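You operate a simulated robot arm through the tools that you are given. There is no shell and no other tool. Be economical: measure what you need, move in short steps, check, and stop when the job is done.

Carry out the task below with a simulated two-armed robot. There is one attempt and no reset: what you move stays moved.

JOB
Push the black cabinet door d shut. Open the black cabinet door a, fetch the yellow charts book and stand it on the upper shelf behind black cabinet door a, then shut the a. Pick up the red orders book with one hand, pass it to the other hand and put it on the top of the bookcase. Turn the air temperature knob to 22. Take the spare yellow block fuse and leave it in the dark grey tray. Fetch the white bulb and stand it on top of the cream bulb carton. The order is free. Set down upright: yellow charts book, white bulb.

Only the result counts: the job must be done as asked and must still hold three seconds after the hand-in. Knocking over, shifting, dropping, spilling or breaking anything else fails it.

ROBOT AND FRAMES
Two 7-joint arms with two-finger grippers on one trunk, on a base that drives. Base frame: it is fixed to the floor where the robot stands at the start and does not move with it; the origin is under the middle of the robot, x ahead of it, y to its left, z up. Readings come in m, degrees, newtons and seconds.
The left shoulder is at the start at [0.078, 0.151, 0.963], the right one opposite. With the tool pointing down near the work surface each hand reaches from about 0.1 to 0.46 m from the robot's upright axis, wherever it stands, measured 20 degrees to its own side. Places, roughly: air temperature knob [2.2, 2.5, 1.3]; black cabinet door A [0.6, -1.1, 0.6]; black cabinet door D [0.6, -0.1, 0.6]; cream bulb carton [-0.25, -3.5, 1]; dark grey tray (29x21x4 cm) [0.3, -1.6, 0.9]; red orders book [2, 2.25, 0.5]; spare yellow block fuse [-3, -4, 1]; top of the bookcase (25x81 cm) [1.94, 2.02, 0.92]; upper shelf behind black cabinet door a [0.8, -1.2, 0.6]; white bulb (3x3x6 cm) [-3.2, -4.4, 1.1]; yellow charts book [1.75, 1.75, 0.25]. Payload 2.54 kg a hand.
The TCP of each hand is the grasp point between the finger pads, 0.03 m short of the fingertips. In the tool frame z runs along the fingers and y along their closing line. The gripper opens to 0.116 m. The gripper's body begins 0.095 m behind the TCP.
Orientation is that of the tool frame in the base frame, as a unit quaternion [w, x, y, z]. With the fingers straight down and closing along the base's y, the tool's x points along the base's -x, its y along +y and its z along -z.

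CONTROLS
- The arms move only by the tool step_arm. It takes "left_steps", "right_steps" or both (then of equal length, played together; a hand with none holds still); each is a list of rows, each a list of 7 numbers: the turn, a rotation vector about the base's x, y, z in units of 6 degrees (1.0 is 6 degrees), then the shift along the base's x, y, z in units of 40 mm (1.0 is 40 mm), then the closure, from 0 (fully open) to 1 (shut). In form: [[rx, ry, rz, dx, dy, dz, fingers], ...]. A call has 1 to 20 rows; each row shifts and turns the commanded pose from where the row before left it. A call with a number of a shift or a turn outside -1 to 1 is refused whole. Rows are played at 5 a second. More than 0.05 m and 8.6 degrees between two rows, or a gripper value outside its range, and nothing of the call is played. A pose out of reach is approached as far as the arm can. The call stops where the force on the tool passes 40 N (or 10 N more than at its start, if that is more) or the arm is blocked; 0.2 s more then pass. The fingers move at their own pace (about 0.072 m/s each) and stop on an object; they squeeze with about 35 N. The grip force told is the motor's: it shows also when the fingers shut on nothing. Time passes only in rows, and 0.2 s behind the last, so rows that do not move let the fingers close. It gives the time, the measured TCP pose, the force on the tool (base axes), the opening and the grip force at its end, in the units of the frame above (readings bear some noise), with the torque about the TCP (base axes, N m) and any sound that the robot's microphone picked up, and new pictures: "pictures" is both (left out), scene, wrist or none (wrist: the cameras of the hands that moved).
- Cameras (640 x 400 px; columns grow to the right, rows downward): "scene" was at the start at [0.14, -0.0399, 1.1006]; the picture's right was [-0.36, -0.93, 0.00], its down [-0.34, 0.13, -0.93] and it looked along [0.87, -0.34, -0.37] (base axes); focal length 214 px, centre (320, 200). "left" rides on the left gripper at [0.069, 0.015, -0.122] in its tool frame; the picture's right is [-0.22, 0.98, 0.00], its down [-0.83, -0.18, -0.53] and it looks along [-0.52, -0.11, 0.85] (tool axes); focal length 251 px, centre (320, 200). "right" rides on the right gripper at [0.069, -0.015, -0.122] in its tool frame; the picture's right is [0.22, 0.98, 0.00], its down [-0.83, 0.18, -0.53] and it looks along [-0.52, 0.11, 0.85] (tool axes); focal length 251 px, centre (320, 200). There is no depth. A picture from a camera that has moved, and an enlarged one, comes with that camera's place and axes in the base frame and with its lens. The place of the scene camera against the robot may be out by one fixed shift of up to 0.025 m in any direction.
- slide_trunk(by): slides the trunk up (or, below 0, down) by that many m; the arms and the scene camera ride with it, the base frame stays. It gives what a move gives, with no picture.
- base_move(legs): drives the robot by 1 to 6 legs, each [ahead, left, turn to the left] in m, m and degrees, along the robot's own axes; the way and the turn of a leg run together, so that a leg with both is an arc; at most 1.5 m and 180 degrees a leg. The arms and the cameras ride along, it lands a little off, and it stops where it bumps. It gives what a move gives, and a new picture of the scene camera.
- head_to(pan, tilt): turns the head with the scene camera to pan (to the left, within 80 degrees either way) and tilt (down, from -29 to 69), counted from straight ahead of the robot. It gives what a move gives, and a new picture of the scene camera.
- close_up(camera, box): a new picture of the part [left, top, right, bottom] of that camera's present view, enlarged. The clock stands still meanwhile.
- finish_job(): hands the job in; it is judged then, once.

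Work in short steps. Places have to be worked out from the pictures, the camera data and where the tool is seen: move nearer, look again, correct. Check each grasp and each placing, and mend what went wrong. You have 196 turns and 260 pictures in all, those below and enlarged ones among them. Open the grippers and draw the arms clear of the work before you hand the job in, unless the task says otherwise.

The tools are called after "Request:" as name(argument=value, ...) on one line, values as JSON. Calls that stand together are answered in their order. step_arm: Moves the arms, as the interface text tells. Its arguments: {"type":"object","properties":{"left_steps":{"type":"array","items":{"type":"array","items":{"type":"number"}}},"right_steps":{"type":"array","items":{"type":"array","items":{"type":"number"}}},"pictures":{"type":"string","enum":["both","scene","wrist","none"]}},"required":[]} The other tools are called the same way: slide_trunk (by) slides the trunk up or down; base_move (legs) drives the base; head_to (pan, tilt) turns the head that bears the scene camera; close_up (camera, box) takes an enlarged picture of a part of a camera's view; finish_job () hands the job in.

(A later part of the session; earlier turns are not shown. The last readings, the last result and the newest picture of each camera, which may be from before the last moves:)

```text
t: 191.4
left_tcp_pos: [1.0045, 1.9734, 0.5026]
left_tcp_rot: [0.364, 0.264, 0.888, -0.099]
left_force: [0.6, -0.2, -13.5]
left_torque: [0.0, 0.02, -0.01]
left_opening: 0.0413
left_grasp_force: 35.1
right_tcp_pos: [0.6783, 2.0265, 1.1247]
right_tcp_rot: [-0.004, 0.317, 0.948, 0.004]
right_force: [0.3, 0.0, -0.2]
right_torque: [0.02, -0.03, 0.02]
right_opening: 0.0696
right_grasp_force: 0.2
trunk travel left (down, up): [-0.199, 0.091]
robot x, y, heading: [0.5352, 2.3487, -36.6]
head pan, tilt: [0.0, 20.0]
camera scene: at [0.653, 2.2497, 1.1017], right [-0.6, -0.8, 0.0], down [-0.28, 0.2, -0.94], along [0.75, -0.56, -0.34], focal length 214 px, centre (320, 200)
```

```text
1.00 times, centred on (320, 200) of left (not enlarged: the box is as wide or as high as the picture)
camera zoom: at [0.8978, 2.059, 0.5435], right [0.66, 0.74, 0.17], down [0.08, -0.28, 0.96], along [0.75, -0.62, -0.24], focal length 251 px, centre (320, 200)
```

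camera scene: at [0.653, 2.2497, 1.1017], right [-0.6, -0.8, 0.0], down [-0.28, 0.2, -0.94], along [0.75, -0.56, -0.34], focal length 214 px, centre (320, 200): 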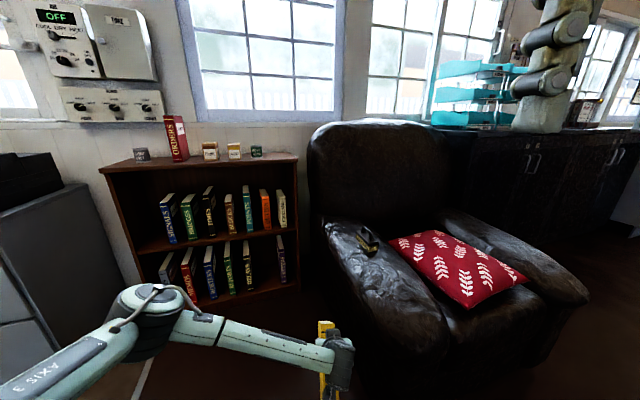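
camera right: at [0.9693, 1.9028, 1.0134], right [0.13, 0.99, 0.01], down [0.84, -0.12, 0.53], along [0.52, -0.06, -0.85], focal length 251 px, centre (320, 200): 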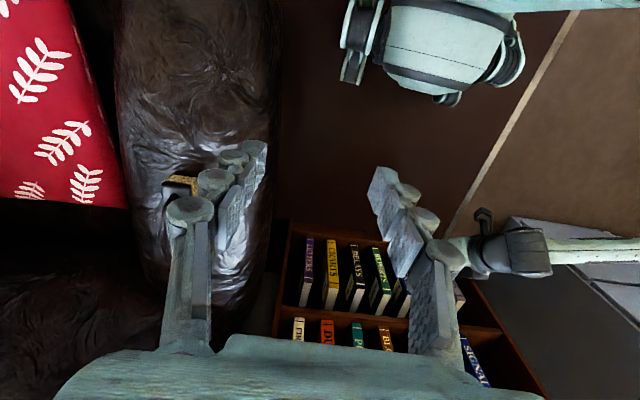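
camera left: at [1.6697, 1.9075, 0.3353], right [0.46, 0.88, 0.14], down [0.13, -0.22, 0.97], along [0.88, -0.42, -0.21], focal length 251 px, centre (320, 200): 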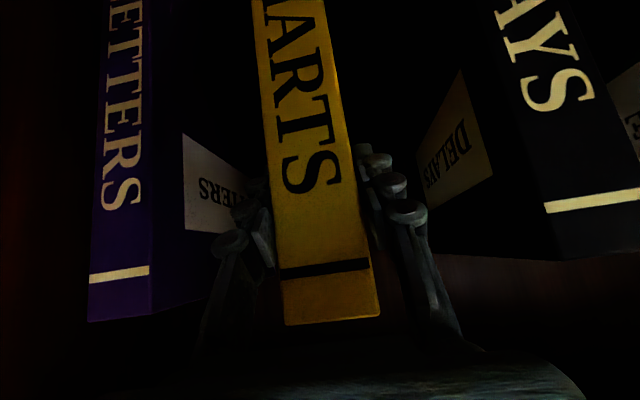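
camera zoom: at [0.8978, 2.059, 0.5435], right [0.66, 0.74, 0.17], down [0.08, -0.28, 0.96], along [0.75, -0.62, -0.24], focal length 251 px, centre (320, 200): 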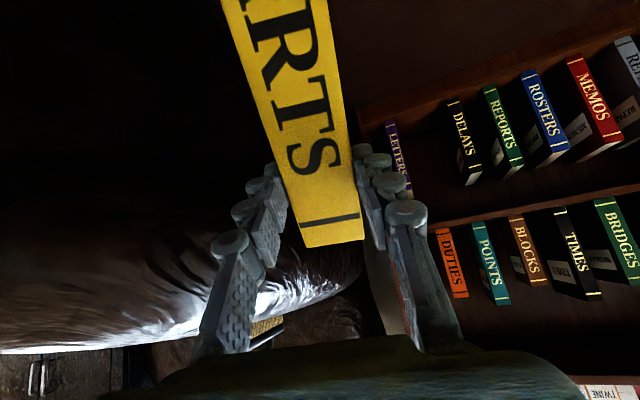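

The contact rotated the book about 45° in the grip (bottom toward me). I'll level it by pressing its bottom lightly on open floor. First I turn away from the chair and lower the trunk.

Request:
base_move(legs=[[0, 0, 17]])

Request:
slide_trunk(by=-0.17)

Request:
head_to(pan=0, tilt=45)

```text
t: 192.8
left_tcp_pos: [1.093, 2.125, 0.5033]
left_tcp_rot: [0.375, 0.131, 0.917, -0.044]
left_force: [0.0, 1.1, -14.2]
left_torque: [0.0, 0.05, 0.0]
left_opening: 0.0414
left_grasp_force: 35.0
right_tcp_pos: [0.7663, 2.0817, 1.1244]
right_tcp_rot: [-0.005, 0.175, 0.985, 0.003]
right_force: [-0.9, -0.6, -0.2]
right_torque: [0.01, 0.01, 0.02]
right_opening: 0.0697
right_grasp_force: 0.0
trunk travel left (down, up): [-0.199, 0.091]
robot x, y, heading: [0.541, 2.3502, -19.7]
head pan, tilt: [0.0, 20.0]
camera scene: at [0.6754, 2.2915, 1.1017], right [-0.34, -0.94, 0.0], down [-0.32, 0.12, -0.94], along [0.88, -0.32, -0.34], focal length 214 px, centre (320, 200)
```

scene: 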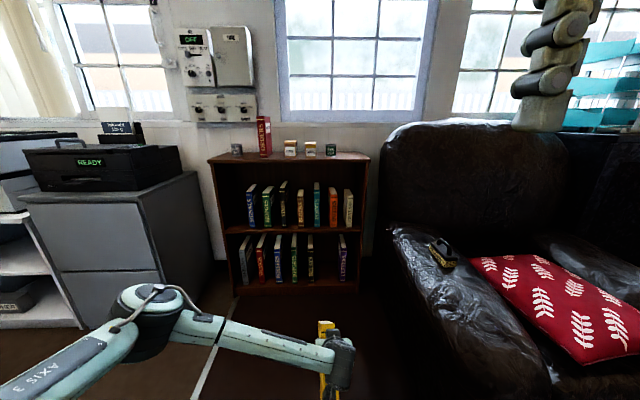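

```text
t: 194.7
left_tcp_pos: [1.0931, 2.1248, 0.3334]
left_tcp_rot: [0.374, 0.132, 0.917, -0.045]
left_force: [0.9, -0.1, -13.1]
left_torque: [-0.02, 0.02, 0.0]
left_opening: 0.0415
left_grasp_force: 34.8
right_tcp_pos: [0.7646, 2.0815, 0.954]
right_tcp_rot: [-0.005, 0.175, 0.984, 0.003]
right_force: [0.4, -0.3, 0.3]
right_torque: [0.04, 0.0, 0.0]
right_opening: 0.0695
right_grasp_force: 0.1
trunk travel left (down, up): [-0.029, 0.261]
robot x, y, heading: [0.5357, 2.3527, -19.8]
head pan, tilt: [0.0, 20.0]
```

```text
t: 195.6
left_tcp_pos: [1.0937, 2.1242, 0.333]
left_tcp_rot: [0.375, 0.132, 0.917, -0.045]
left_force: [0.1, 1.3, -13.5]
left_torque: [0.02, 0.01, 0.02]
left_opening: 0.0413
left_grasp_force: 34.6
right_tcp_pos: [0.7661, 2.0814, 0.9537]
right_tcp_rot: [-0.005, 0.174, 0.985, 0.003]
right_force: [-0.8, 0.3, 0.7]
right_torque: [0.0, 0.01, 0.02]
right_opening: 0.0696
right_grasp_force: 0.0
trunk travel left (down, up): [-0.029, 0.261]
robot x, y, heading: [0.5382, 2.3529, -19.8]
head pan, tilt: [0.0, 45.0]
camera scene: at [0.664, 2.2955, 0.8931], right [-0.34, -0.94, 0.0], down [-0.67, 0.24, -0.71], along [0.66, -0.24, -0.71], focal length 214 px, centre (320, 200)
```

scene: 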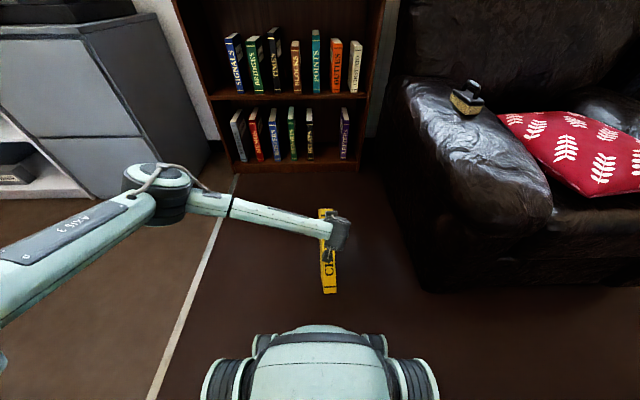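

The book hangs with its mass under the grip (torque ≈ 0). I lower it onto the floor in small steps so the floor levels it.

Request:
step_arm(left_steps=[[0, 0, 0, 0, 0, -0.5, 1], [0, 0, 0, 0, 0, -0.5, 1], [0, 0, 0, 0, 0, -0.5, 1], [0, 0, 0, 0, 0, -0.3, 1], [0, 0, 0, 0, 0, -0.3, 1]], pictures="wrist")

```text
t: 196.4
left_tcp_pos: [1.1088, 2.1217, 0.2912]
left_tcp_rot: [0.392, 0.128, 0.91, -0.047]
left_force: [4.9, 0.4, 7.8]
left_torque: [-0.02, -0.14, 0.0]
left_opening: 0.0414
left_grasp_force: 34.6
right_tcp_pos: [0.7643, 2.0809, 0.9543]
right_tcp_rot: [-0.004, 0.175, 0.985, 0.003]
right_force: [0.0, 1.0, 0.0]
right_torque: [0.03, -0.04, -0.02]
right_opening: 0.0691
right_grasp_force: 0.1
trunk travel left (down, up): [-0.029, 0.261]
robot x, y, heading: [0.5374, 2.3518, -19.5]
head pan, tilt: [0.0, 45.0]
stopped in row 4 (left hand): the force on the tool passed its limit at 58 N (the readings are from after the stop); the commanded pose is now the measured one
camera left: at [0.9805, 2.1725, 0.3258], right [0.4, 0.9, 0.17], down [0.12, -0.24, 0.96], along [0.91, -0.37, -0.2], focal length 251 px, centre (320, 200)
```

left: 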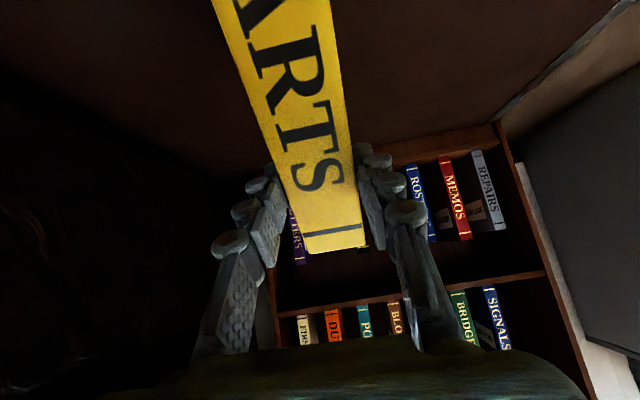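

The corner is right under the grip, so pure pressing doesn't turn it. I swing the hand back and down along an arc about the floor corner so the book pivots flat.

Request:
step_arm(left_steps=[[0, 0, 0, -0.475, 0.17, -0.04, 1], [0, 0, 0, -0.473, 0.169, -0.07, 1], [0, 0, 0, -0.47, 0.168, -0.1, 1], [0, 0, 0, -0.46, 0.165, -0.13, 1]], pictures="wrist")

```text
t: 197.4
left_tcp_pos: [1.0335, 2.1468, 0.2788]
left_tcp_rot: [0.392, 0.129, 0.91, -0.049]
left_force: [-0.1, 2.0, 32.8]
left_torque: [-0.27, -0.69, -0.04]
left_opening: 0.0413
left_grasp_force: 35.3
right_tcp_pos: [0.7635, 2.0822, 0.9562]
right_tcp_rot: [-0.004, 0.174, 0.985, 0.002]
right_force: [-0.6, -0.7, 0.1]
right_torque: [0.02, -0.02, 0.0]
right_opening: 0.0697
right_grasp_force: 0.1
trunk travel left (down, up): [-0.029, 0.261]
robot x, y, heading: [0.5399, 2.348, -19.7]
head pan, tilt: [0.0, 45.0]
camera left: at [0.9043, 2.1983, 0.3136], right [0.41, 0.9, 0.17], down [0.12, -0.24, 0.96], along [0.9, -0.37, -0.21], focal length 251 px, centre (320, 200)
```

left: 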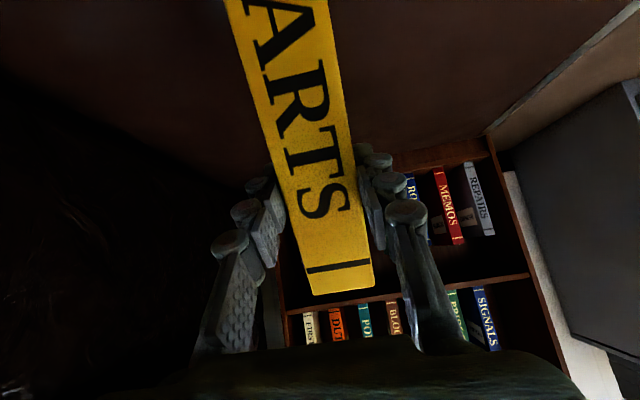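

It's pivoting as planned, so I continue the arc.

Request:
step_arm(left_steps=[[0, 0, 0, -0.455, 0.163, -0.1, 1], [0, 0, 0, -0.444, 0.159, -0.17, 1], [0, 0, 0, -0.43, 0.154, -0.21, 1], [0, 0, 0, -0.415, 0.148, -0.24, 1]], pictures="wrist")

```text
t: 198.6
left_tcp_pos: [0.9972, 2.1646, 0.2623]
left_tcp_rot: [0.409, 0.105, 0.905, -0.048]
left_force: [0.0, -0.5, -14.3]
left_torque: [0.18, 0.69, -0.02]
left_opening: 0.0416
left_grasp_force: 35.0
right_tcp_pos: [0.7666, 2.0809, 0.9536]
right_tcp_rot: [-0.005, 0.174, 0.985, 0.003]
right_force: [0.2, -0.6, -0.9]
right_torque: [0.02, -0.03, -0.05]
right_opening: 0.0697
right_grasp_force: 0.0
trunk travel left (down, up): [-0.029, 0.261]
robot x, y, heading: [0.5364, 2.354, -19.8]
head pan, tilt: [0.0, 45.0]
stopped in row 4 (left hand): the arm was blocked; the commanded pose is now the measured one
camera left: at [0.8659, 2.2117, 0.2921], right [0.36, 0.92, 0.16], down [0.1, -0.21, 0.97], along [0.93, -0.33, -0.17], focal length 251 px, centre (320, 200)
```

left: 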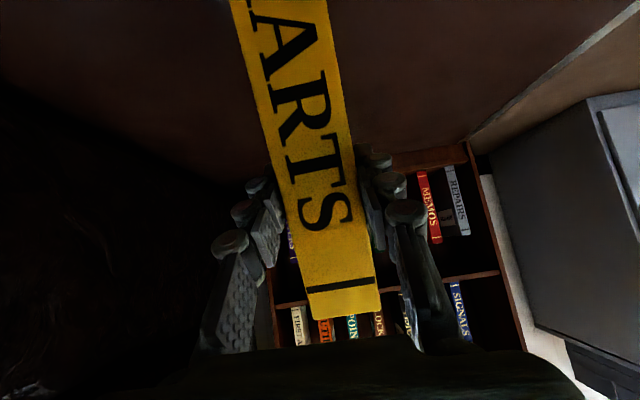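

Mostly levelled, with 10–20° left. The floor corner is now well ahead of the grip, so simple pressing will finish it.

Request:
step_arm(left_steps=[[0, 0, 0, 0, 0, -0.2, 1], [0, 0, 0, 0, 0, -0.2, 1], [0, 0, 0, 0, 0, -0.2, 1], [0, 0, 0, 0, 0, -0.2, 1]], pictures="wrist")

```text
t: 199.6
left_tcp_pos: [0.9982, 2.1627, 0.2351]
left_tcp_rot: [0.413, 0.104, 0.903, -0.05]
left_force: [-10.9, -2.4, 31.8]
left_torque: [-0.24, -0.55, -0.13]
left_opening: 0.0415
left_grasp_force: 35.3
right_tcp_pos: [0.7623, 2.0814, 0.9555]
right_tcp_rot: [-0.004, 0.175, 0.985, 0.002]
right_force: [0.7, 0.7, 0.1]
right_torque: [0.02, -0.01, 0.01]
right_opening: 0.0696
right_grasp_force: 0.0
trunk travel left (down, up): [-0.029, 0.261]
robot x, y, heading: [0.5359, 2.3513, -19.8]
head pan, tilt: [0.0, 45.0]
camera left: at [0.8662, 2.2097, 0.2635], right [0.36, 0.92, 0.16], down [0.09, -0.2, 0.97], along [0.93, -0.34, -0.16], focal length 251 px, centre (320, 200)
```

left: 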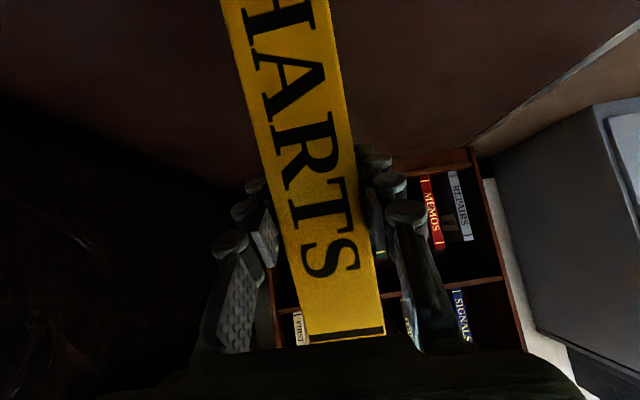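

Still about 20° off, and my own base was limiting the backward swing. I lift, reach further out, and repeat the arc with more room.

Request:
step_arm(left_steps=[[0, 0, 0, 0, 0, 0.8, 1], [0, 0, 0, 0.75, -0.27, 0.6, 1], [0, 0, 0, 0.75, -0.27, 0, 1], [0, 0, 0, 0.75, -0.27, 0, 1], [0, 0, 0, 0.75, -0.27, 0, 1], [0, 0, 0, 0.75, -0.27, -0.3, 1], [0, 0, 0, 0, 0, -0.3, 1], [0, 0, 0, 0, 0, -0.2, 1], [0, 0, 0, 0, 0, 0, 1]], pictures="wrist")

```text
t: 201.6
left_tcp_pos: [1.147, 2.1104, 0.2553]
left_tcp_rot: [0.41, 0.106, 0.905, -0.048]
left_force: [-0.3, 0.5, -14.5]
left_torque: [0.16, 0.6, -0.02]
left_opening: 0.0416
left_grasp_force: 35.1
right_tcp_pos: [0.7661, 2.08, 0.9536]
right_tcp_rot: [-0.006, 0.174, 0.985, 0.003]
right_force: [0.7, 0.3, -0.7]
right_torque: [-0.02, -0.02, -0.01]
right_opening: 0.0695
right_grasp_force: 0.1
trunk travel left (down, up): [-0.029, 0.261]
robot x, y, heading: [0.5375, 2.36, -19.6]
head pan, tilt: [0.0, 45.0]
camera left: at [1.015, 2.1572, 0.2843], right [0.36, 0.92, 0.16], down [0.1, -0.21, 0.97], along [0.93, -0.34, -0.17], focal length 251 px, centre (320, 200)
```

left: 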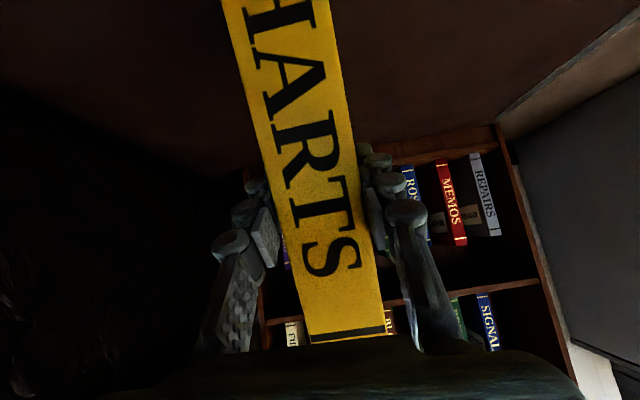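

Request:
step_arm(left_steps=[[0, 0, 0, 0, 0, -0.48, 1], [0, 0, 0, -0.325, 0.116, -0.118, 1], [0, 0, 0, -0.325, 0.116, -0.143, 1], [0, 0, 0, -0.325, 0.116, -0.168, 1], [0, 0, 0, -0.325, 0.116, -0.193, 1], [0, 0, 0, -0.325, 0.116, -0.23, 1], [0, 0, 0, -0.325, 0.116, -0.25, 1]], pictures="wrist")

```text
t: 203.2
left_tcp_pos: [1.0678, 2.138, 0.1916]
left_tcp_rot: [0.41, 0.105, 0.905, -0.048]
left_force: [-3.3, -4.4, -0.3]
left_torque: [-0.92, -0.65, -0.8]
left_opening: 0.0417
left_grasp_force: 35.0
right_tcp_pos: [0.7657, 2.0802, 0.954]
right_tcp_rot: [-0.006, 0.176, 0.984, 0.003]
right_force: [0.0, 0.5, -0.1]
right_torque: [-0.01, -0.05, -0.04]
right_opening: 0.0696
right_grasp_force: 0.1
trunk travel left (down, up): [-0.029, 0.261]
robot x, y, heading: [0.5392, 2.3517, -19.8]
head pan, tilt: [0.0, 45.0]
camera left: at [0.9365, 2.1851, 0.2218], right [0.36, 0.92, 0.16], down [0.1, -0.21, 0.97], along [0.93, -0.34, -0.17], focal length 251 px, centre (320, 200)
```

left: 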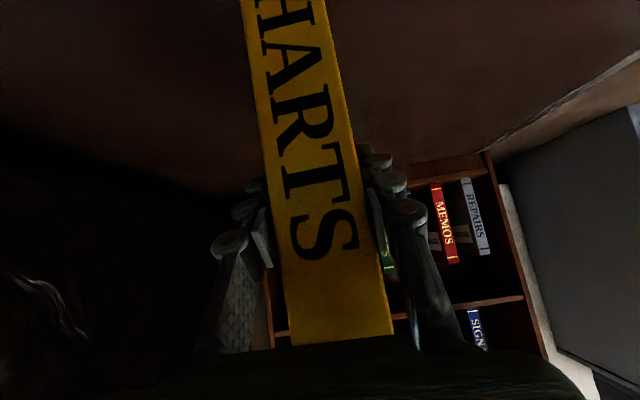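

The spine is level again (≈2°), standing on the floor with TCP at 0.19. I lift gently and check that it stays level.

Request:
step_arm(left_steps=[[0, 0, 0, 0, 0, 0.2, 1], [0, 0, 0, 0, 0, 0.3, 1], [0, 0, 0, 0, 0, 0.5, 1], [0, 0, 0, 0, 0, 0.7, 1], [0, 0, 0, 0, 0, 0.7, 1]], pictures="wrist")

```text
t: 204.4
left_tcp_pos: [1.0696, 2.1393, 0.2883]
left_tcp_rot: [0.41, 0.105, 0.905, -0.048]
left_force: [-0.4, 0.7, -15.1]
left_torque: [0.18, 0.83, 0.02]
left_opening: 0.0414
left_grasp_force: 35.5
right_tcp_pos: [0.7654, 2.0821, 0.9542]
right_tcp_rot: [-0.006, 0.174, 0.985, 0.002]
right_force: [0.1, 0.0, 1.0]
right_torque: [0.0, 0.01, -0.04]
right_opening: 0.0699
right_grasp_force: 0.0
trunk travel left (down, up): [-0.029, 0.261]
robot x, y, heading: [0.5364, 2.3502, -20.0]
head pan, tilt: [0.0, 45.0]
camera left: at [0.9381, 2.1854, 0.3182], right [0.36, 0.92, 0.16], down [0.1, -0.21, 0.97], along [0.93, -0.34, -0.17], focal length 251 px, centre (320, 200)
```

left: 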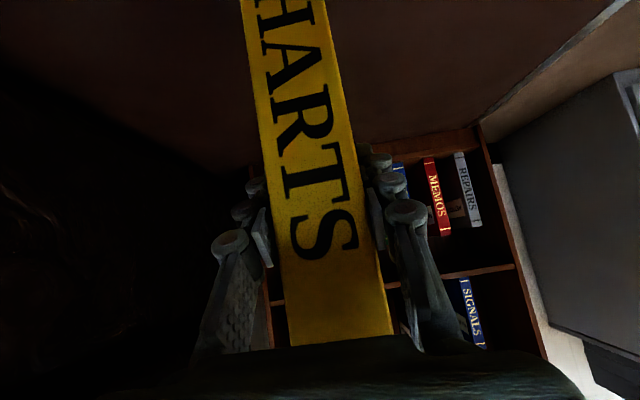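

Level and held. I back up further for clearance this time, then turn along the corridor.

Request:
base_move(legs=[[-0.35, 0, 0], [0, 0, -45], [0, 0, -44]])

```text
t: 206.5
left_tcp_pos: [0.7754, 2.2345, 0.2842]
left_tcp_rot: [0.404, 0.112, 0.907, -0.052]
left_force: [0.4, -0.2, -14.0]
left_torque: [0.22, 0.83, 0.0]
left_opening: 0.041
left_grasp_force: 34.5
right_tcp_pos: [0.4755, 2.1799, 0.9545]
right_tcp_rot: [-0.004, 0.178, 0.984, 0.003]
right_force: [0.0, 0.4, -0.1]
right_torque: [-0.02, 0.0, -0.01]
right_opening: 0.0695
right_grasp_force: 0.1
trunk travel left (down, up): [-0.029, 0.261]
robot x, y, heading: [0.2489, 2.4542, -20.4]
head pan, tilt: [0.0, 45.0]
stopped in leg 1: the robot was blocked; the commanded pose is now the measured one
camera scene: at [0.3758, 2.3954, 0.8929], right [-0.35, -0.94, 0.0], down [-0.66, 0.25, -0.71], along [0.66, -0.24, -0.71], focal length 214 px, centre (320, 200)
```

scene: 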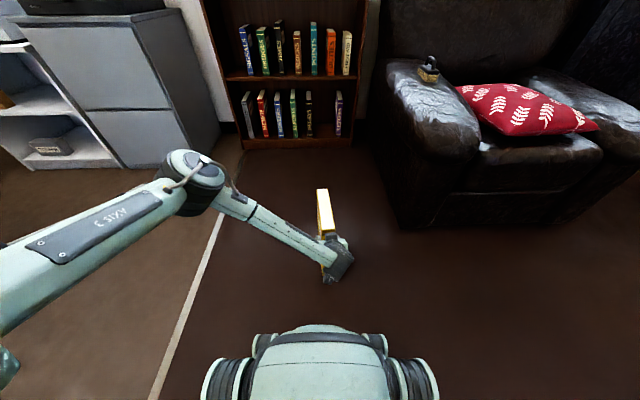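

Blocked lightly behind by the lever frame. I ease forward 5 cm and turn in place; the chair front is at F≈0.29, beyond the book's sweep.

Request:
base_move(legs=[[0.06, 0, 0], [0, 0, -45], [0, 0, -44]])

Request:
head_to(pan=0, tilt=15)

```text
t: 211.7
left_tcp_pos: [0.1022, 1.9002, 0.2883]
left_tcp_rot: [0.256, 0.709, 0.573, -0.321]
left_force: [0.0, -0.7, -14.1]
left_torque: [0.82, -0.18, 0.01]
left_opening: 0.0413
left_grasp_force: 35.1
right_tcp_pos: [0.0397, 2.1992, 0.9538]
right_tcp_rot: [0.0, 0.812, 0.583, 0.005]
right_force: [-0.4, 0.6, -1.0]
right_torque: [0.0, 0.02, 0.0]
right_opening: 0.0695
right_grasp_force: 0.0
trunk travel left (down, up): [-0.029, 0.261]
robot x, y, heading: [0.3077, 2.436, -108.4]
head pan, tilt: [0.0, 45.0]
camera scene: at [0.2438, 2.2841, 0.893], right [-0.95, 0.32, 0.0], down [0.22, 0.67, -0.71], along [-0.22, -0.67, -0.71], focal length 214 px, centre (320, 200)
```

scene: 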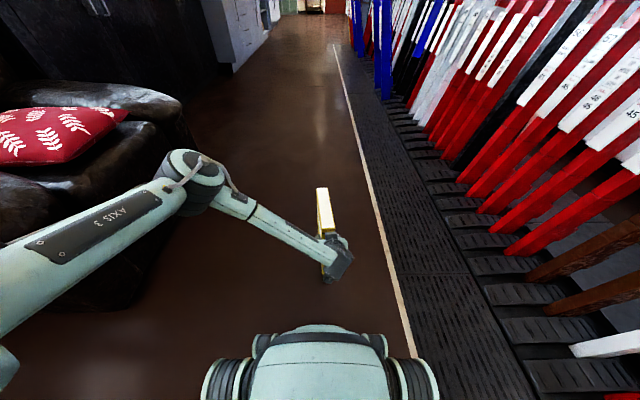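

```text
t: 212.6
left_tcp_pos: [0.1016, 1.899, 0.2862]
left_tcp_rot: [0.257, 0.709, 0.573, -0.321]
left_force: [0.3, -0.3, -13.8]
left_torque: [0.87, -0.21, 0.01]
left_opening: 0.0413
left_grasp_force: 34.9
right_tcp_pos: [0.0403, 2.199, 0.9552]
right_tcp_rot: [-0.002, 0.813, 0.583, 0.005]
right_force: [0.4, -0.3, -0.3]
right_torque: [-0.01, -0.02, 0.01]
right_opening: 0.0695
right_grasp_force: 0.0
trunk travel left (down, up): [-0.029, 0.261]
robot x, y, heading: [0.3077, 2.4318, -108.1]
head pan, tilt: [0.0, 15.0]
camera scene: at [0.2399, 2.2726, 0.9397], right [-0.95, 0.32, 0.0], down [0.08, 0.25, -0.97], along [-0.31, -0.92, -0.26], focal length 214 px, centre (320, 200)
```

scene: 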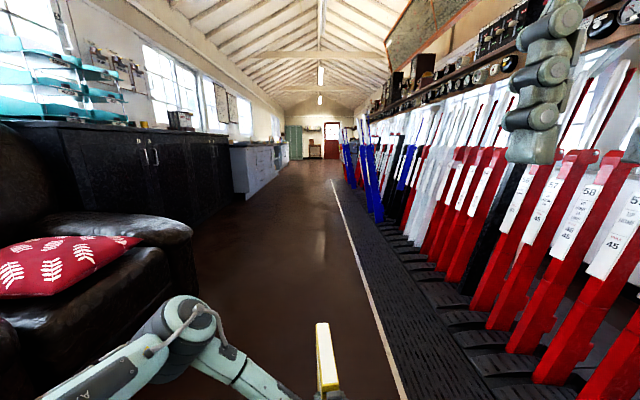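

The corridor is clear. I move slightly away from the lever frame, drive 2.85 m along, then turn to face the cabinets.

Request:
base_move(legs=[[0, 0.12, -1], [1.45, 0, 0], [1.4, 0, 0], [0, 0, 45], [0, 0, 45]])

Request:
head_to(pan=-15, tilt=15)

```text
t: 225.4
left_tcp_pos: [-0.669, -0.3272, 0.2896]
left_tcp_rot: [0.24, 0.734, 0.542, -0.332]
left_force: [-0.8, 0.8, -13.5]
left_torque: [0.8, -0.27, 0.03]
left_opening: 0.0415
left_grasp_force: 34.9
right_tcp_pos: [-0.7061, -0.0135, 0.9673]
right_tcp_rot: [0.018, 0.84, 0.542, -0.003]
right_force: [-0.1, -1.0, -0.1]
right_torque: [-0.01, 0.0, 0.01]
right_opening: 0.0697
right_grasp_force: 0.1
trunk travel left (down, up): [-0.029, 0.261]
robot x, y, heading: [-0.4219, 0.1859, -113.5]
head pan, tilt: [0.0, 15.0]
stopped in leg 3: the robot was blocked; the commanded pose is now the measured one
camera scene: at [-0.4958, 0.0348, 0.942], right [-0.92, 0.4, 0.0], down [0.1, 0.23, -0.97], along [-0.39, -0.89, -0.25], focal length 214 px, centre (320, 200)
```

scene: 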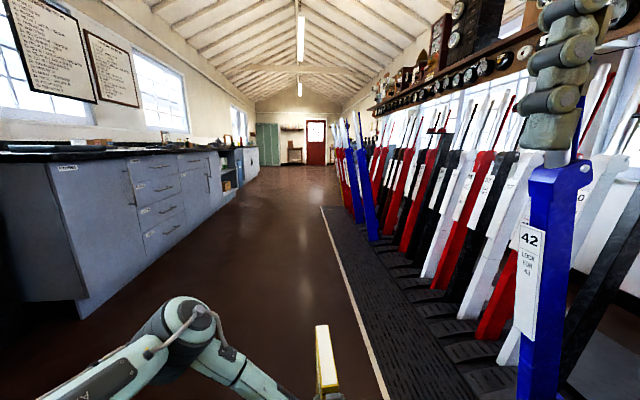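

```text
t: 226.2
left_tcp_pos: [-0.6699, -0.3294, 0.2941]
left_tcp_rot: [0.243, 0.73, 0.543, -0.336]
left_force: [-0.5, 0.1, -13.1]
left_torque: [0.83, -0.26, -0.02]
left_opening: 0.0414
left_grasp_force: 34.9
right_tcp_pos: [-0.7055, -0.0152, 0.9668]
right_tcp_rot: [0.019, 0.839, 0.544, -0.006]
right_force: [0.2, 0.2, -0.2]
right_torque: [0.02, 0.01, 0.0]
right_opening: 0.0697
right_grasp_force: 0.0
trunk travel left (down, up): [-0.029, 0.261]
robot x, y, heading: [-0.4226, 0.1827, -113.0]
head pan, tilt: [-15.0, 15.0]
camera scene: at [-0.517, 0.0487, 0.9415], right [-0.79, 0.62, 0.0], down [0.15, 0.19, -0.97], along [-0.6, -0.76, -0.25], focal length 214 px, centre (320, 200)
```

scene: 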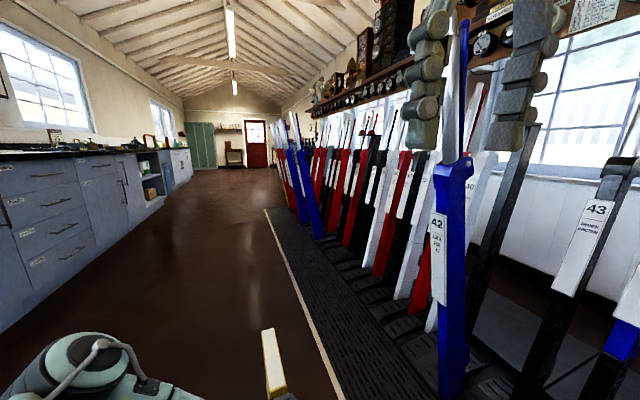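

Something on the right, probably a lever, touched my right elbow. I sidestep left away from the levers before going on.

Request:
base_move(legs=[[0, 0.25, 0]])

Request:
head_to(pan=-50, tilt=20)

```text
t: 229.2
left_tcp_pos: [-0.4438, -0.4271, 0.2876]
left_tcp_rot: [0.244, 0.732, 0.545, -0.33]
left_force: [0.2, -0.1, -13.9]
left_torque: [0.79, -0.27, -0.02]
left_opening: 0.0414
left_grasp_force: 34.8
right_tcp_pos: [-0.4874, -0.1186, 0.9616]
right_tcp_rot: [0.016, 0.838, 0.545, 0.002]
right_force: [-0.6, 0.2, 0.1]
right_torque: [0.01, 0.0, -0.01]
right_opening: 0.0695
right_grasp_force: 0.1
trunk travel left (down, up): [-0.029, 0.261]
robot x, y, heading: [-0.1993, 0.0896, -113.2]
head pan, tilt: [-15.0, 15.0]
camera scene: at [-0.2983, -0.0547, 0.9398], right [-0.79, 0.62, 0.0], down [0.16, 0.21, -0.97], along [-0.59, -0.76, -0.26], focal length 214 px, centre (320, 200)
```

scene: 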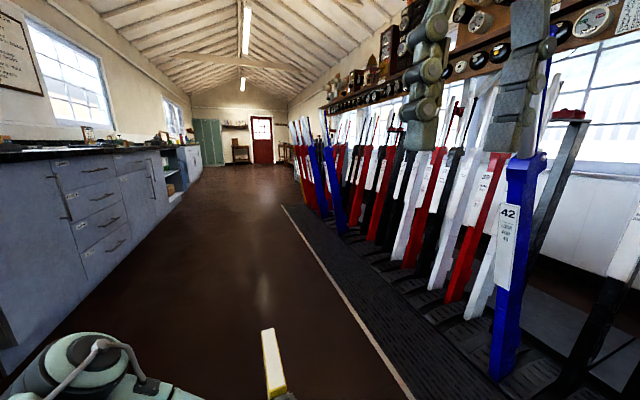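

```text
t: 230.2
left_tcp_pos: [-0.4426, -0.4271, 0.2862]
left_tcp_rot: [0.243, 0.732, 0.545, -0.329]
left_force: [-0.1, 0.3, -13.9]
left_torque: [0.79, -0.29, 0.02]
left_opening: 0.0414
left_grasp_force: 34.5
right_tcp_pos: [-0.4872, -0.1191, 0.9603]
right_tcp_rot: [0.016, 0.838, 0.545, 0.002]
right_force: [0.4, 0.0, -0.3]
right_torque: [-0.02, -0.04, 0.01]
right_opening: 0.0695
right_grasp_force: 0.0
trunk travel left (down, up): [-0.029, 0.261]
robot x, y, heading: [-0.2027, 0.0916, -113.0]
head pan, tilt: [-50.0, 20.0]
camera scene: at [-0.3299, -0.0084, 0.9317], right [-0.29, 0.96, 0.0], down [0.33, 0.1, -0.94], along [-0.9, -0.28, -0.34], focal length 214 px, centre (320, 200)
```

scene: 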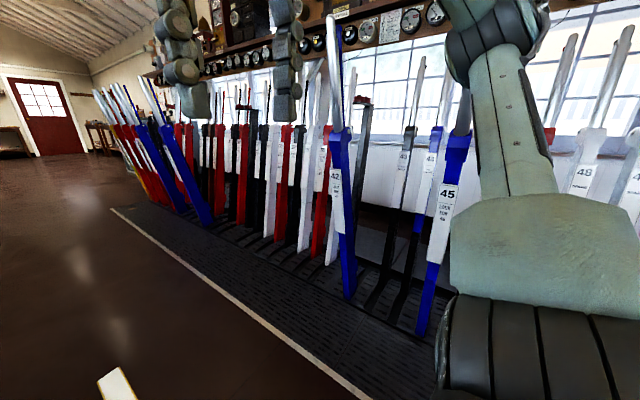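

I'm clear of the levers, which look as before. I turn to face the cabinets and look at doors C and A.

Request:
base_move(legs=[[0, 0, 47], [0, 0, 47], [0, -0.45, 0]])

Request:
slide_trunk(by=0.2)

Request:
head_to(pan=-15, tilt=22)

```text
t: 239.4
left_tcp_pos: [0.1876, -0.5387, 0.2875]
left_tcp_rot: [0.407, 0.1, 0.907, -0.046]
left_force: [0.2, -0.1, -14.0]
left_torque: [0.19, 0.81, -0.01]
left_opening: 0.0411
left_grasp_force: 35.1
right_tcp_pos: [-0.1164, -0.6034, 0.962]
right_tcp_rot: [0.008, 0.172, 0.985, 0.012]
right_force: [-0.7, 0.9, -0.8]
right_torque: [-0.01, -0.01, 0.02]
right_opening: 0.0694
right_grasp_force: 0.2
trunk travel left (down, up): [-0.029, 0.261]
robot x, y, heading: [-0.3422, -0.3317, -19.0]
head pan, tilt: [-50.0, 20.0]
camera scene: at [-0.2597, -0.4469, 0.9317], right [-0.93, -0.36, 0.0], down [-0.12, 0.32, -0.94], along [0.34, -0.88, -0.34], focal length 214 px, centre (320, 200)
```

scene: 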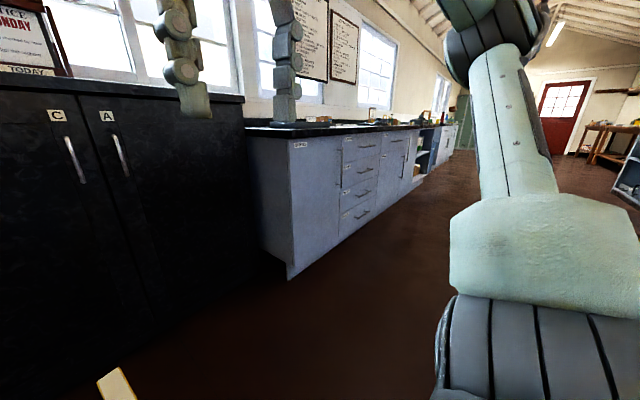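

```text
t: 241.6
left_tcp_pos: [0.1884, -0.5391, 0.4864]
left_tcp_rot: [0.406, 0.101, 0.907, -0.046]
left_force: [0.1, 0.6, -14.6]
left_torque: [0.18, 0.82, 0.0]
left_opening: 0.0414
left_grasp_force: 35.0
right_tcp_pos: [-0.118, -0.6042, 1.1623]
right_tcp_rot: [0.009, 0.173, 0.985, 0.012]
right_force: [-0.3, 0.4, -0.4]
right_torque: [-0.03, 0.01, -0.02]
right_opening: 0.0697
right_grasp_force: 0.0
trunk travel left (down, up): [-0.229, 0.061]
robot x, y, heading: [-0.3471, -0.3333, -19.0]
head pan, tilt: [-50.0, 20.0]
```

```text
t: 242.6
left_tcp_pos: [0.1879, -0.5388, 0.4863]
left_tcp_rot: [0.405, 0.102, 0.907, -0.047]
left_force: [-0.1, -0.6, -13.5]
left_torque: [0.2, 0.86, 0.02]
left_opening: 0.0416
left_grasp_force: 34.8
right_tcp_pos: [-0.116, -0.6039, 1.1615]
right_tcp_rot: [0.008, 0.173, 0.985, 0.013]
right_force: [-0.8, 0.5, 0.5]
right_torque: [-0.04, 0.0, 0.0]
right_opening: 0.0696
right_grasp_force: 0.0
trunk travel left (down, up): [-0.229, 0.061]
robot x, y, heading: [-0.3424, -0.3319, -18.9]
head pan, tilt: [-15.0, 22.0]
camera scene: at [-0.2159, -0.412, 1.1284], right [-0.56, -0.83, 0.0], down [-0.31, 0.21, -0.93], along [0.77, -0.52, -0.38], focal length 214 px, centre (320, 200)
```

scene: 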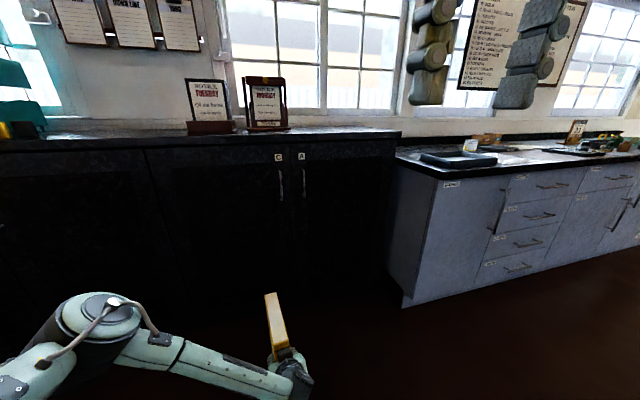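

Handle A is near L −0.625, z 0.76–0.88, and the hinge is at L −1.09. I move the book hand left out of the way and bring the right hand to a forward pose at handle height.

Request:
step_arm(left_steps=[[0, 0, 0, -0.021, 0.448, 0, 1], [0, 0, 0, -0.021, 0.448, 0, 1], [0, 0, 0, -0.021, 0.448, 0, 1], [0, 0, 0, -0.021, 0.448, 0, 1], [0, 0, 0, -0.021, 0.448, 0, 1], [0, 0, 0, -0.021, 0.448, 0, 1], [0, 0, 0, -0.021, 0.448, 0, 1], [0, 0, 0, -0.021, 0.448, 0, 1], [0, 0, 0, -0.021, 0.448, 0, 1], [0, 0, 0, -0.021, 0.448, 0, 1], [0, 0, 0, -0.021, 0.448, 0, 1], [0, 0, 0, -0.021, 0.448, 0, 1]], right_steps=[[-0.317, -0.917, 0, 0.577, -0.244, -0.708, 0.2], [-0.317, -0.917, 0, 0.577, -0.244, -0.708, 0.2], [-0.317, -0.917, 0, 0.577, -0.244, -0.708, 0.2], [-0.317, -0.917, 0, 0.577, -0.244, -0.708, 0.2], [-0.317, -0.917, 0, 0.577, -0.244, -0.708, 0.2], [-0.317, -0.917, 0, 0.577, -0.244, -0.708, 0.2], [-0.317, -0.917, 0, 0.577, -0.244, -0.708, 0.2], [-0.317, -0.917, 0, 0.577, -0.244, -0.708, 0.2], [-0.317, -0.917, 0, 0.577, -0.244, -0.708, 0.2], [-0.317, -0.917, 0, 0.577, -0.244, -0.708, 0.2], [-0.317, -0.917, 0, 0.577, -0.244, -0.708, 0.2], [-0.317, -0.917, 0, 0.577, -0.244, -0.708, 0.2]], pictures="none")

Request:
base_move(legs=[[0.2, 0, 0]])

Request:
close_up(camera="right", box=[0, 0, 640, 400])

```text
t: 245.2
left_tcp_pos: [0.1769, -0.4007, 0.5263]
left_tcp_rot: [0.404, 0.099, 0.908, -0.042]
left_force: [0.1, 0.6, -14.1]
left_torque: [0.17, 0.83, 0.0]
left_opening: 0.0416
left_grasp_force: 34.2
left hand out of reach, approached as far as the arm can: row 7, 8, 9, 10, 11, 12
right_tcp_pos: [0.1351, -0.7121, 0.8493]
right_tcp_rot: [0.53, 0.139, 0.833, -0.074]
right_force: [-0.7, -0.3, -0.7]
right_torque: [0.05, 0.0, 0.01]
right_opening: 0.093
right_grasp_force: 0.0
right hand out of reach, approached as far as the arm can: row 12
trunk travel left (down, up): [-0.229, 0.061]
robot x, y, heading: [-0.3451, -0.3349, -19.0]
head pan, tilt: [-15.0, 22.0]
```

```text
t: 246.8
left_tcp_pos: [0.3664, -0.4641, 0.5254]
left_tcp_rot: [0.404, 0.099, 0.909, -0.042]
left_force: [0.3, 0.4, -14.0]
left_torque: [0.2, 0.83, 0.02]
left_opening: 0.0414
left_grasp_force: 34.7
right_tcp_pos: [0.325, -0.7776, 0.8502]
right_tcp_rot: [0.531, 0.138, 0.833, -0.074]
right_force: [0.6, -0.6, -0.6]
right_torque: [0.0, -0.03, 0.01]
right_opening: 0.0926
right_grasp_force: 0.0
trunk travel left (down, up): [-0.229, 0.061]
robot x, y, heading: [-0.1566, -0.3959, -19.0]
head pan, tilt: [-15.0, 22.0]
camera scene: at [-0.0278, -0.4763, 1.1284], right [-0.56, -0.83, 0.0], down [-0.31, 0.21, -0.93], along [0.77, -0.52, -0.38], focal length 214 px, centre (320, 200)
```

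scene: 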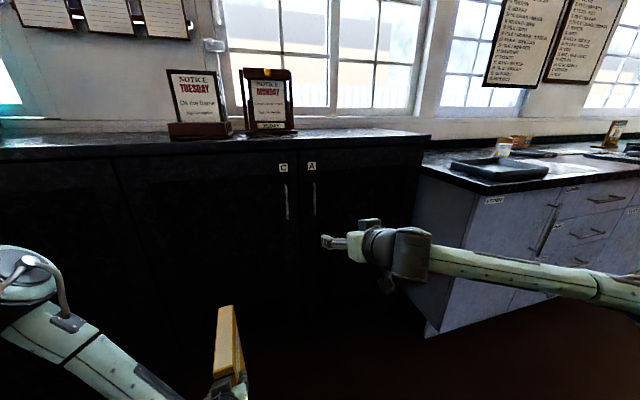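

```text
1.00 times, centred on (320, 200) of right (not enlarged: the box is as wide or as high as the picture)
camera zoom: at [0.1866, -0.7468, 0.8397], right [0.22, 0.96, -0.17], down [-0.08, 0.19, 0.98], along [0.97, -0.2, 0.11], focal length 251 px, centre (320, 200)
```

zoom: 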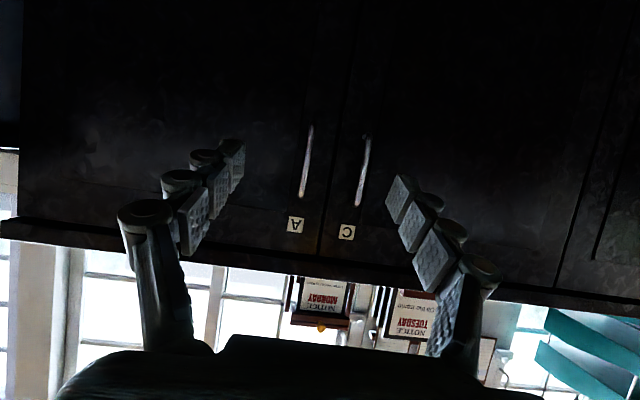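

Handle A confirmed at L −0.624. I advance: base 0.14 m (keeping the book clear of door C), then the arm to just short of the bar.

Request:
base_move(legs=[[0.14, 0, 0]])

Request:
step_arm(right_steps=[[0, 0, 0, 0.8, -0.26, -0.15, 0.4], [0, 0, 0, 0.8, -0.26, -0.15, 0.4], [0, 0, 0, 0.5, -0.16, -0.1, 0.4]], pictures="wrist")

```text
t: 248.1
left_tcp_pos: [0.4973, -0.5107, 0.5245]
left_tcp_rot: [0.403, 0.099, 0.909, -0.042]
left_force: [0.3, 0.0, -14.2]
left_torque: [0.2, 0.85, -0.03]
left_opening: 0.0414
left_grasp_force: 34.8
right_tcp_pos: [0.4555, -0.8212, 0.8485]
right_tcp_rot: [0.53, 0.138, 0.833, -0.074]
right_force: [-0.1, 0.0, -0.6]
right_torque: [-0.01, 0.01, -0.01]
right_opening: 0.0928
right_grasp_force: 0.2
trunk travel left (down, up): [-0.229, 0.061]
robot x, y, heading: [-0.0207, -0.4385, -19.3]
head pan, tilt: [-15.0, 22.0]
camera scene: at [0.1048, -0.5219, 1.1284], right [-0.56, -0.83, 0.0], down [-0.31, 0.21, -0.93], along [0.77, -0.52, -0.38], focal length 214 px, centre (320, 200)
```

scene: 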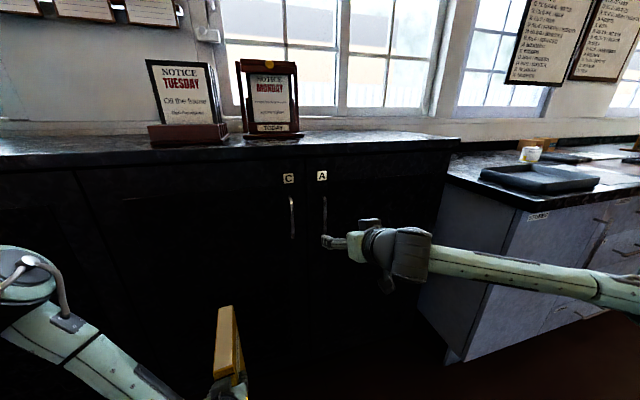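

```text
t: 248.9
left_tcp_pos: [0.498, -0.5112, 0.5244]
left_tcp_rot: [0.402, 0.099, 0.909, -0.042]
left_force: [0.4, -1.1, -14.0]
left_torque: [0.19, 0.84, -0.01]
left_opening: 0.0414
left_grasp_force: 34.8
right_tcp_pos: [0.5416, -0.8472, 0.8347]
right_tcp_rot: [0.531, 0.138, 0.833, -0.074]
right_force: [-0.2, -0.4, 0.1]
right_torque: [0.0, -0.03, -0.03]
right_opening: 0.0695
right_grasp_force: 0.0
trunk travel left (down, up): [-0.229, 0.061]
robot x, y, heading: [-0.0283, -0.4399, -18.8]
head pan, tilt: [-15.0, 22.0]
camera right: at [0.403, -0.8186, 0.825], right [0.22, 0.96, -0.17], down [-0.08, 0.19, 0.98], along [0.97, -0.2, 0.11], focal length 251 px, centre (320, 200)
```

right: 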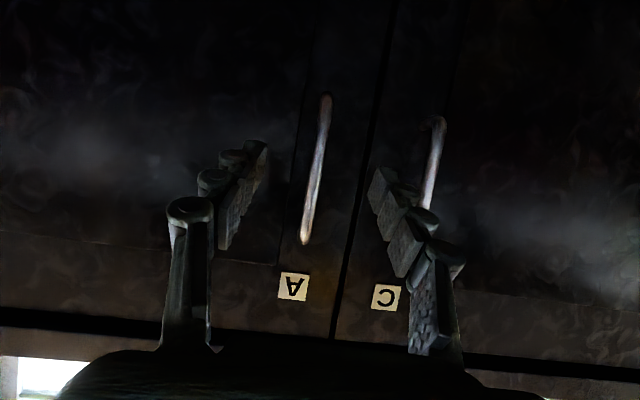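

Aligned; the bar is 7–8 cm ahead of the TCP. I advance 6 cm and close on it.

Request:
step_arm(right_steps=[[0, 0, 0, 0.71, -0.24, 0, 0.4], [0, 0, 0, 0.71, -0.24, 0, 0.4], [0, 0, 0, 0, 0, 0, 1], [0, 0, 0, 0, 0, 0, 1], [0, 0, 0, 0, 0, 0, 1], [0, 0, 0, 0, 0, 0, 1]], pictures="wrist")

```text
t: 250.3
left_tcp_pos: [0.4978, -0.5089, 0.5241]
left_tcp_rot: [0.403, 0.097, 0.909, -0.042]
left_force: [0.4, 0.4, -14.3]
left_torque: [0.16, 0.78, 0.01]
left_opening: 0.0416
left_grasp_force: 35.3
right_tcp_pos: [0.5991, -0.8653, 0.8318]
right_tcp_rot: [0.53, 0.135, 0.834, -0.072]
right_force: [4.3, 15.1, -1.6]
right_torque: [-0.36, -0.08, 0.4]
right_opening: 0.0116
right_grasp_force: 38.7
trunk travel left (down, up): [-0.229, 0.061]
robot x, y, heading: [-0.0253, -0.4402, -18.7]
head pan, tilt: [-15.0, 22.0]
camera right: at [0.4603, -0.8365, 0.8221], right [0.21, 0.96, -0.17], down [-0.08, 0.19, 0.98], along [0.97, -0.19, 0.11], focal length 251 px, centre (320, 200)
```

right: 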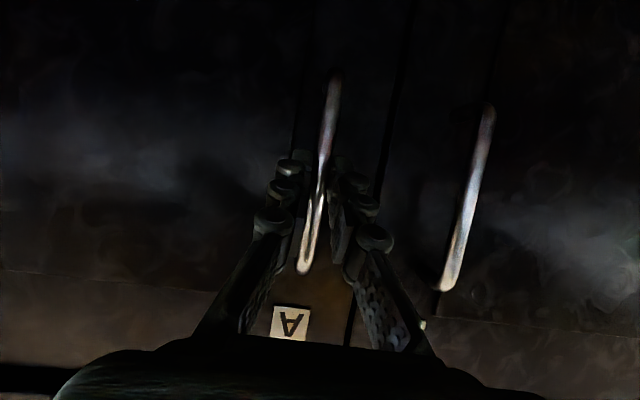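

Bar gripped at 1.2 cm. I pull it along the door's arc, yawing with it: first 18°.

Request:
step_arm(right_steps=[[0, 0, 0.75, -0.891, 0.208, 0, 1], [0, 0, 0.75, -0.902, 0.138, 0, 1], [0, 0, 0.75, -0.916, 0.068, 0, 1], [0, 0, 0.75, -0.913, -0.009, 0, 1]], pictures="both")

```text
t: 251.3
left_tcp_pos: [0.4977, -0.5116, 0.5246]
left_tcp_rot: [0.402, 0.099, 0.909, -0.041]
left_force: [-0.3, 0.1, -14.6]
left_torque: [0.22, 0.85, -0.03]
left_opening: 0.0414
left_grasp_force: 35.0
right_tcp_pos: [0.4517, -0.8571, 0.8329]
right_tcp_rot: [0.533, 0.011, 0.846, 0.006]
right_force: [0.9, -12.2, -11.9]
right_torque: [-0.57, 1.14, -0.4]
right_opening: 0.0117
right_grasp_force: 38.4
trunk travel left (down, up): [-0.229, 0.061]
robot x, y, heading: [-0.0228, -0.4467, -18.9]
head pan, tilt: [-15.0, 22.0]
camera scene: at [0.1052, -0.5237, 1.1281], right [-0.56, -0.83, 0.0], down [-0.31, 0.21, -0.93], along [0.77, -0.52, -0.38], focal length 214 px, centre (320, 200)
camera right: at [0.3121, -0.8709, 0.8232], right [-0.08, 0.98, -0.17], down [-0.12, 0.16, 0.98], along [0.99, 0.1, 0.11], focal length 251 px, centre (320, 200)
```

scene: 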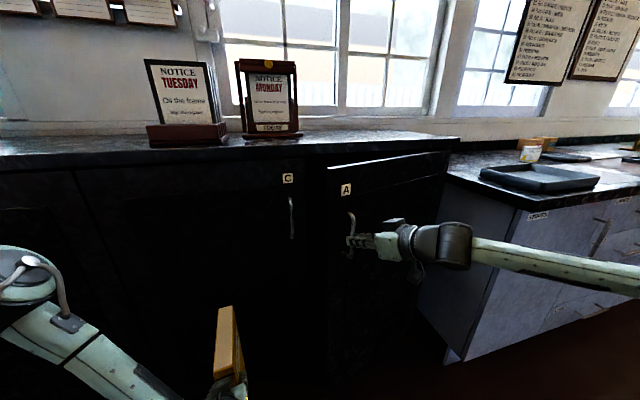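
right: 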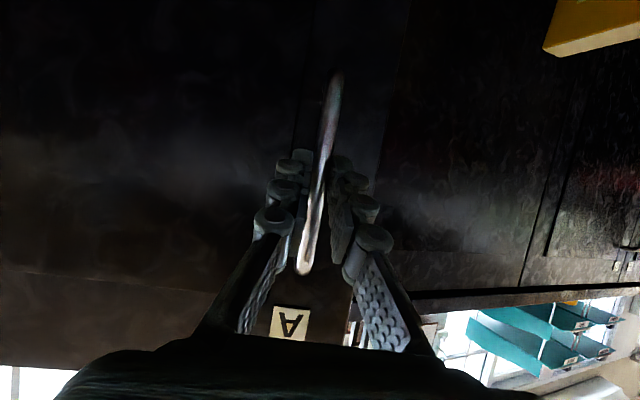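

The door is moving. I continue to about 45°.

Request:
step_arm(right_steps=[[0, 0, 0.75, -0.91, -0.077, 0, 1], [0, 0, 0.75, -0.903, -0.148, 0, 1], [0, 0, 0.75, -0.89, -0.218, 0, 1], [0, 0, 0.75, -0.867, -0.287, 0, 1], [0, 0, 0.75, -0.843, -0.357, 0, 1], [0, 0, 0.75, -0.812, -0.42, 0, 1]], pictures="scene")

```text
t: 252.5
left_tcp_pos: [0.4958, -0.5094, 0.5219]
left_tcp_rot: [0.4, 0.099, 0.91, -0.04]
left_force: [0.8, 0.3, -13.8]
left_torque: [0.21, 0.77, -0.03]
left_opening: 0.0413
left_grasp_force: 34.8
right_tcp_pos: [0.2835, -0.9057, 0.8329]
right_tcp_rot: [0.52, -0.146, 0.836, 0.097]
right_force: [1.7, -4.1, -5.3]
right_torque: [-0.69, 0.82, -0.27]
right_opening: 0.0114
right_grasp_force: 39.0
trunk travel left (down, up): [-0.229, 0.061]
robot x, y, heading: [-0.0237, -0.4408, -19.3]
head pan, tilt: [-15.0, 22.0]
stopped in row 6 (right hand): the force on the tool passed its limit at 41 N (the readings are from after the stop); the commanded pose is now the measured one
camera scene: at [0.1053, -0.5226, 1.1282], right [-0.56, -0.83, 0.0], down [-0.31, 0.21, -0.93], along [0.77, -0.52, -0.38], focal length 214 px, centre (320, 200)
```

scene: 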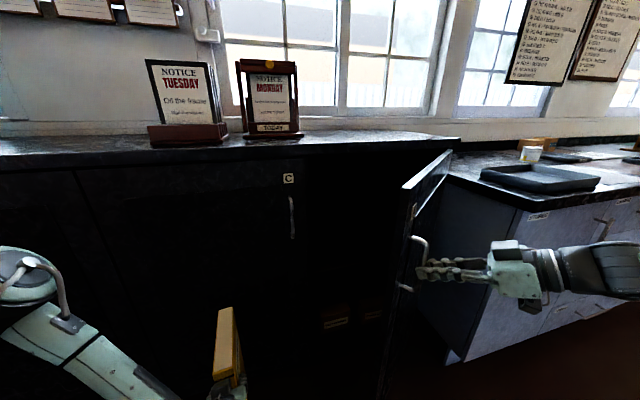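

About 42° open. I release the bar, back off, and swing the hand round to the inside of the door edge.

Request:
step_arm(right_steps=[[0, 0, 0, 0, 0, 0, 0.6], [0, 0, 0, 0, 0, 0, 0.5], [0, 0, 0, -0.8, -0.3, 0, 0.5], [0, 0, 0, -0.9, -0.33, 0, 0.5], [0, 0, 0, -0.6, -0.2, 0, 0.8], [0, 0, -1, 0, 0.8, 0, 1], [0, 0, -1, 0.1, 0.9, 0, 1], [0, 0, -1, 0.1, 0.9, 0, 1], [0, 0, -1, 0.1, 0.9, 0, 1], [0, 0, -1, 0.1, 0.9, 0, 1], [0, 0, -1, 0.1, 0.9, 0, 1]], pictures="scene")

```text
t: 254.9
left_tcp_pos: [0.4978, -0.5108, 0.5247]
left_tcp_rot: [0.402, 0.099, 0.909, -0.042]
left_force: [0.6, -0.4, -14.2]
left_torque: [0.21, 0.83, -0.02]
left_opening: 0.0414
left_grasp_force: 35.3
right_tcp_pos: [0.2287, -0.926, 0.7412]
right_tcp_rot: [0.526, 0.118, 0.84, -0.067]
right_force: [1.0, 0.4, -0.7]
right_torque: [-0.01, -0.02, 0.04]
right_opening: 0.0001
right_grasp_force: 28.5
right hand out of reach, approached as far as the arm can: row 7, 8, 9, 10, 11
trunk travel left (down, up): [-0.229, 0.061]
robot x, y, heading: [-0.0243, -0.4404, -19.0]
head pan, tilt: [-15.0, 22.0]
camera scene: at [0.1052, -0.5221, 1.1284], right [-0.56, -0.83, 0.0], down [-0.31, 0.21, -0.93], along [0.77, -0.52, -0.38], focal length 214 px, centre (320, 200)
```

scene: 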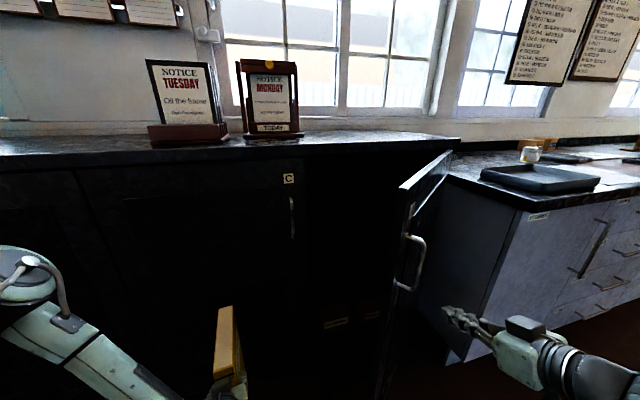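

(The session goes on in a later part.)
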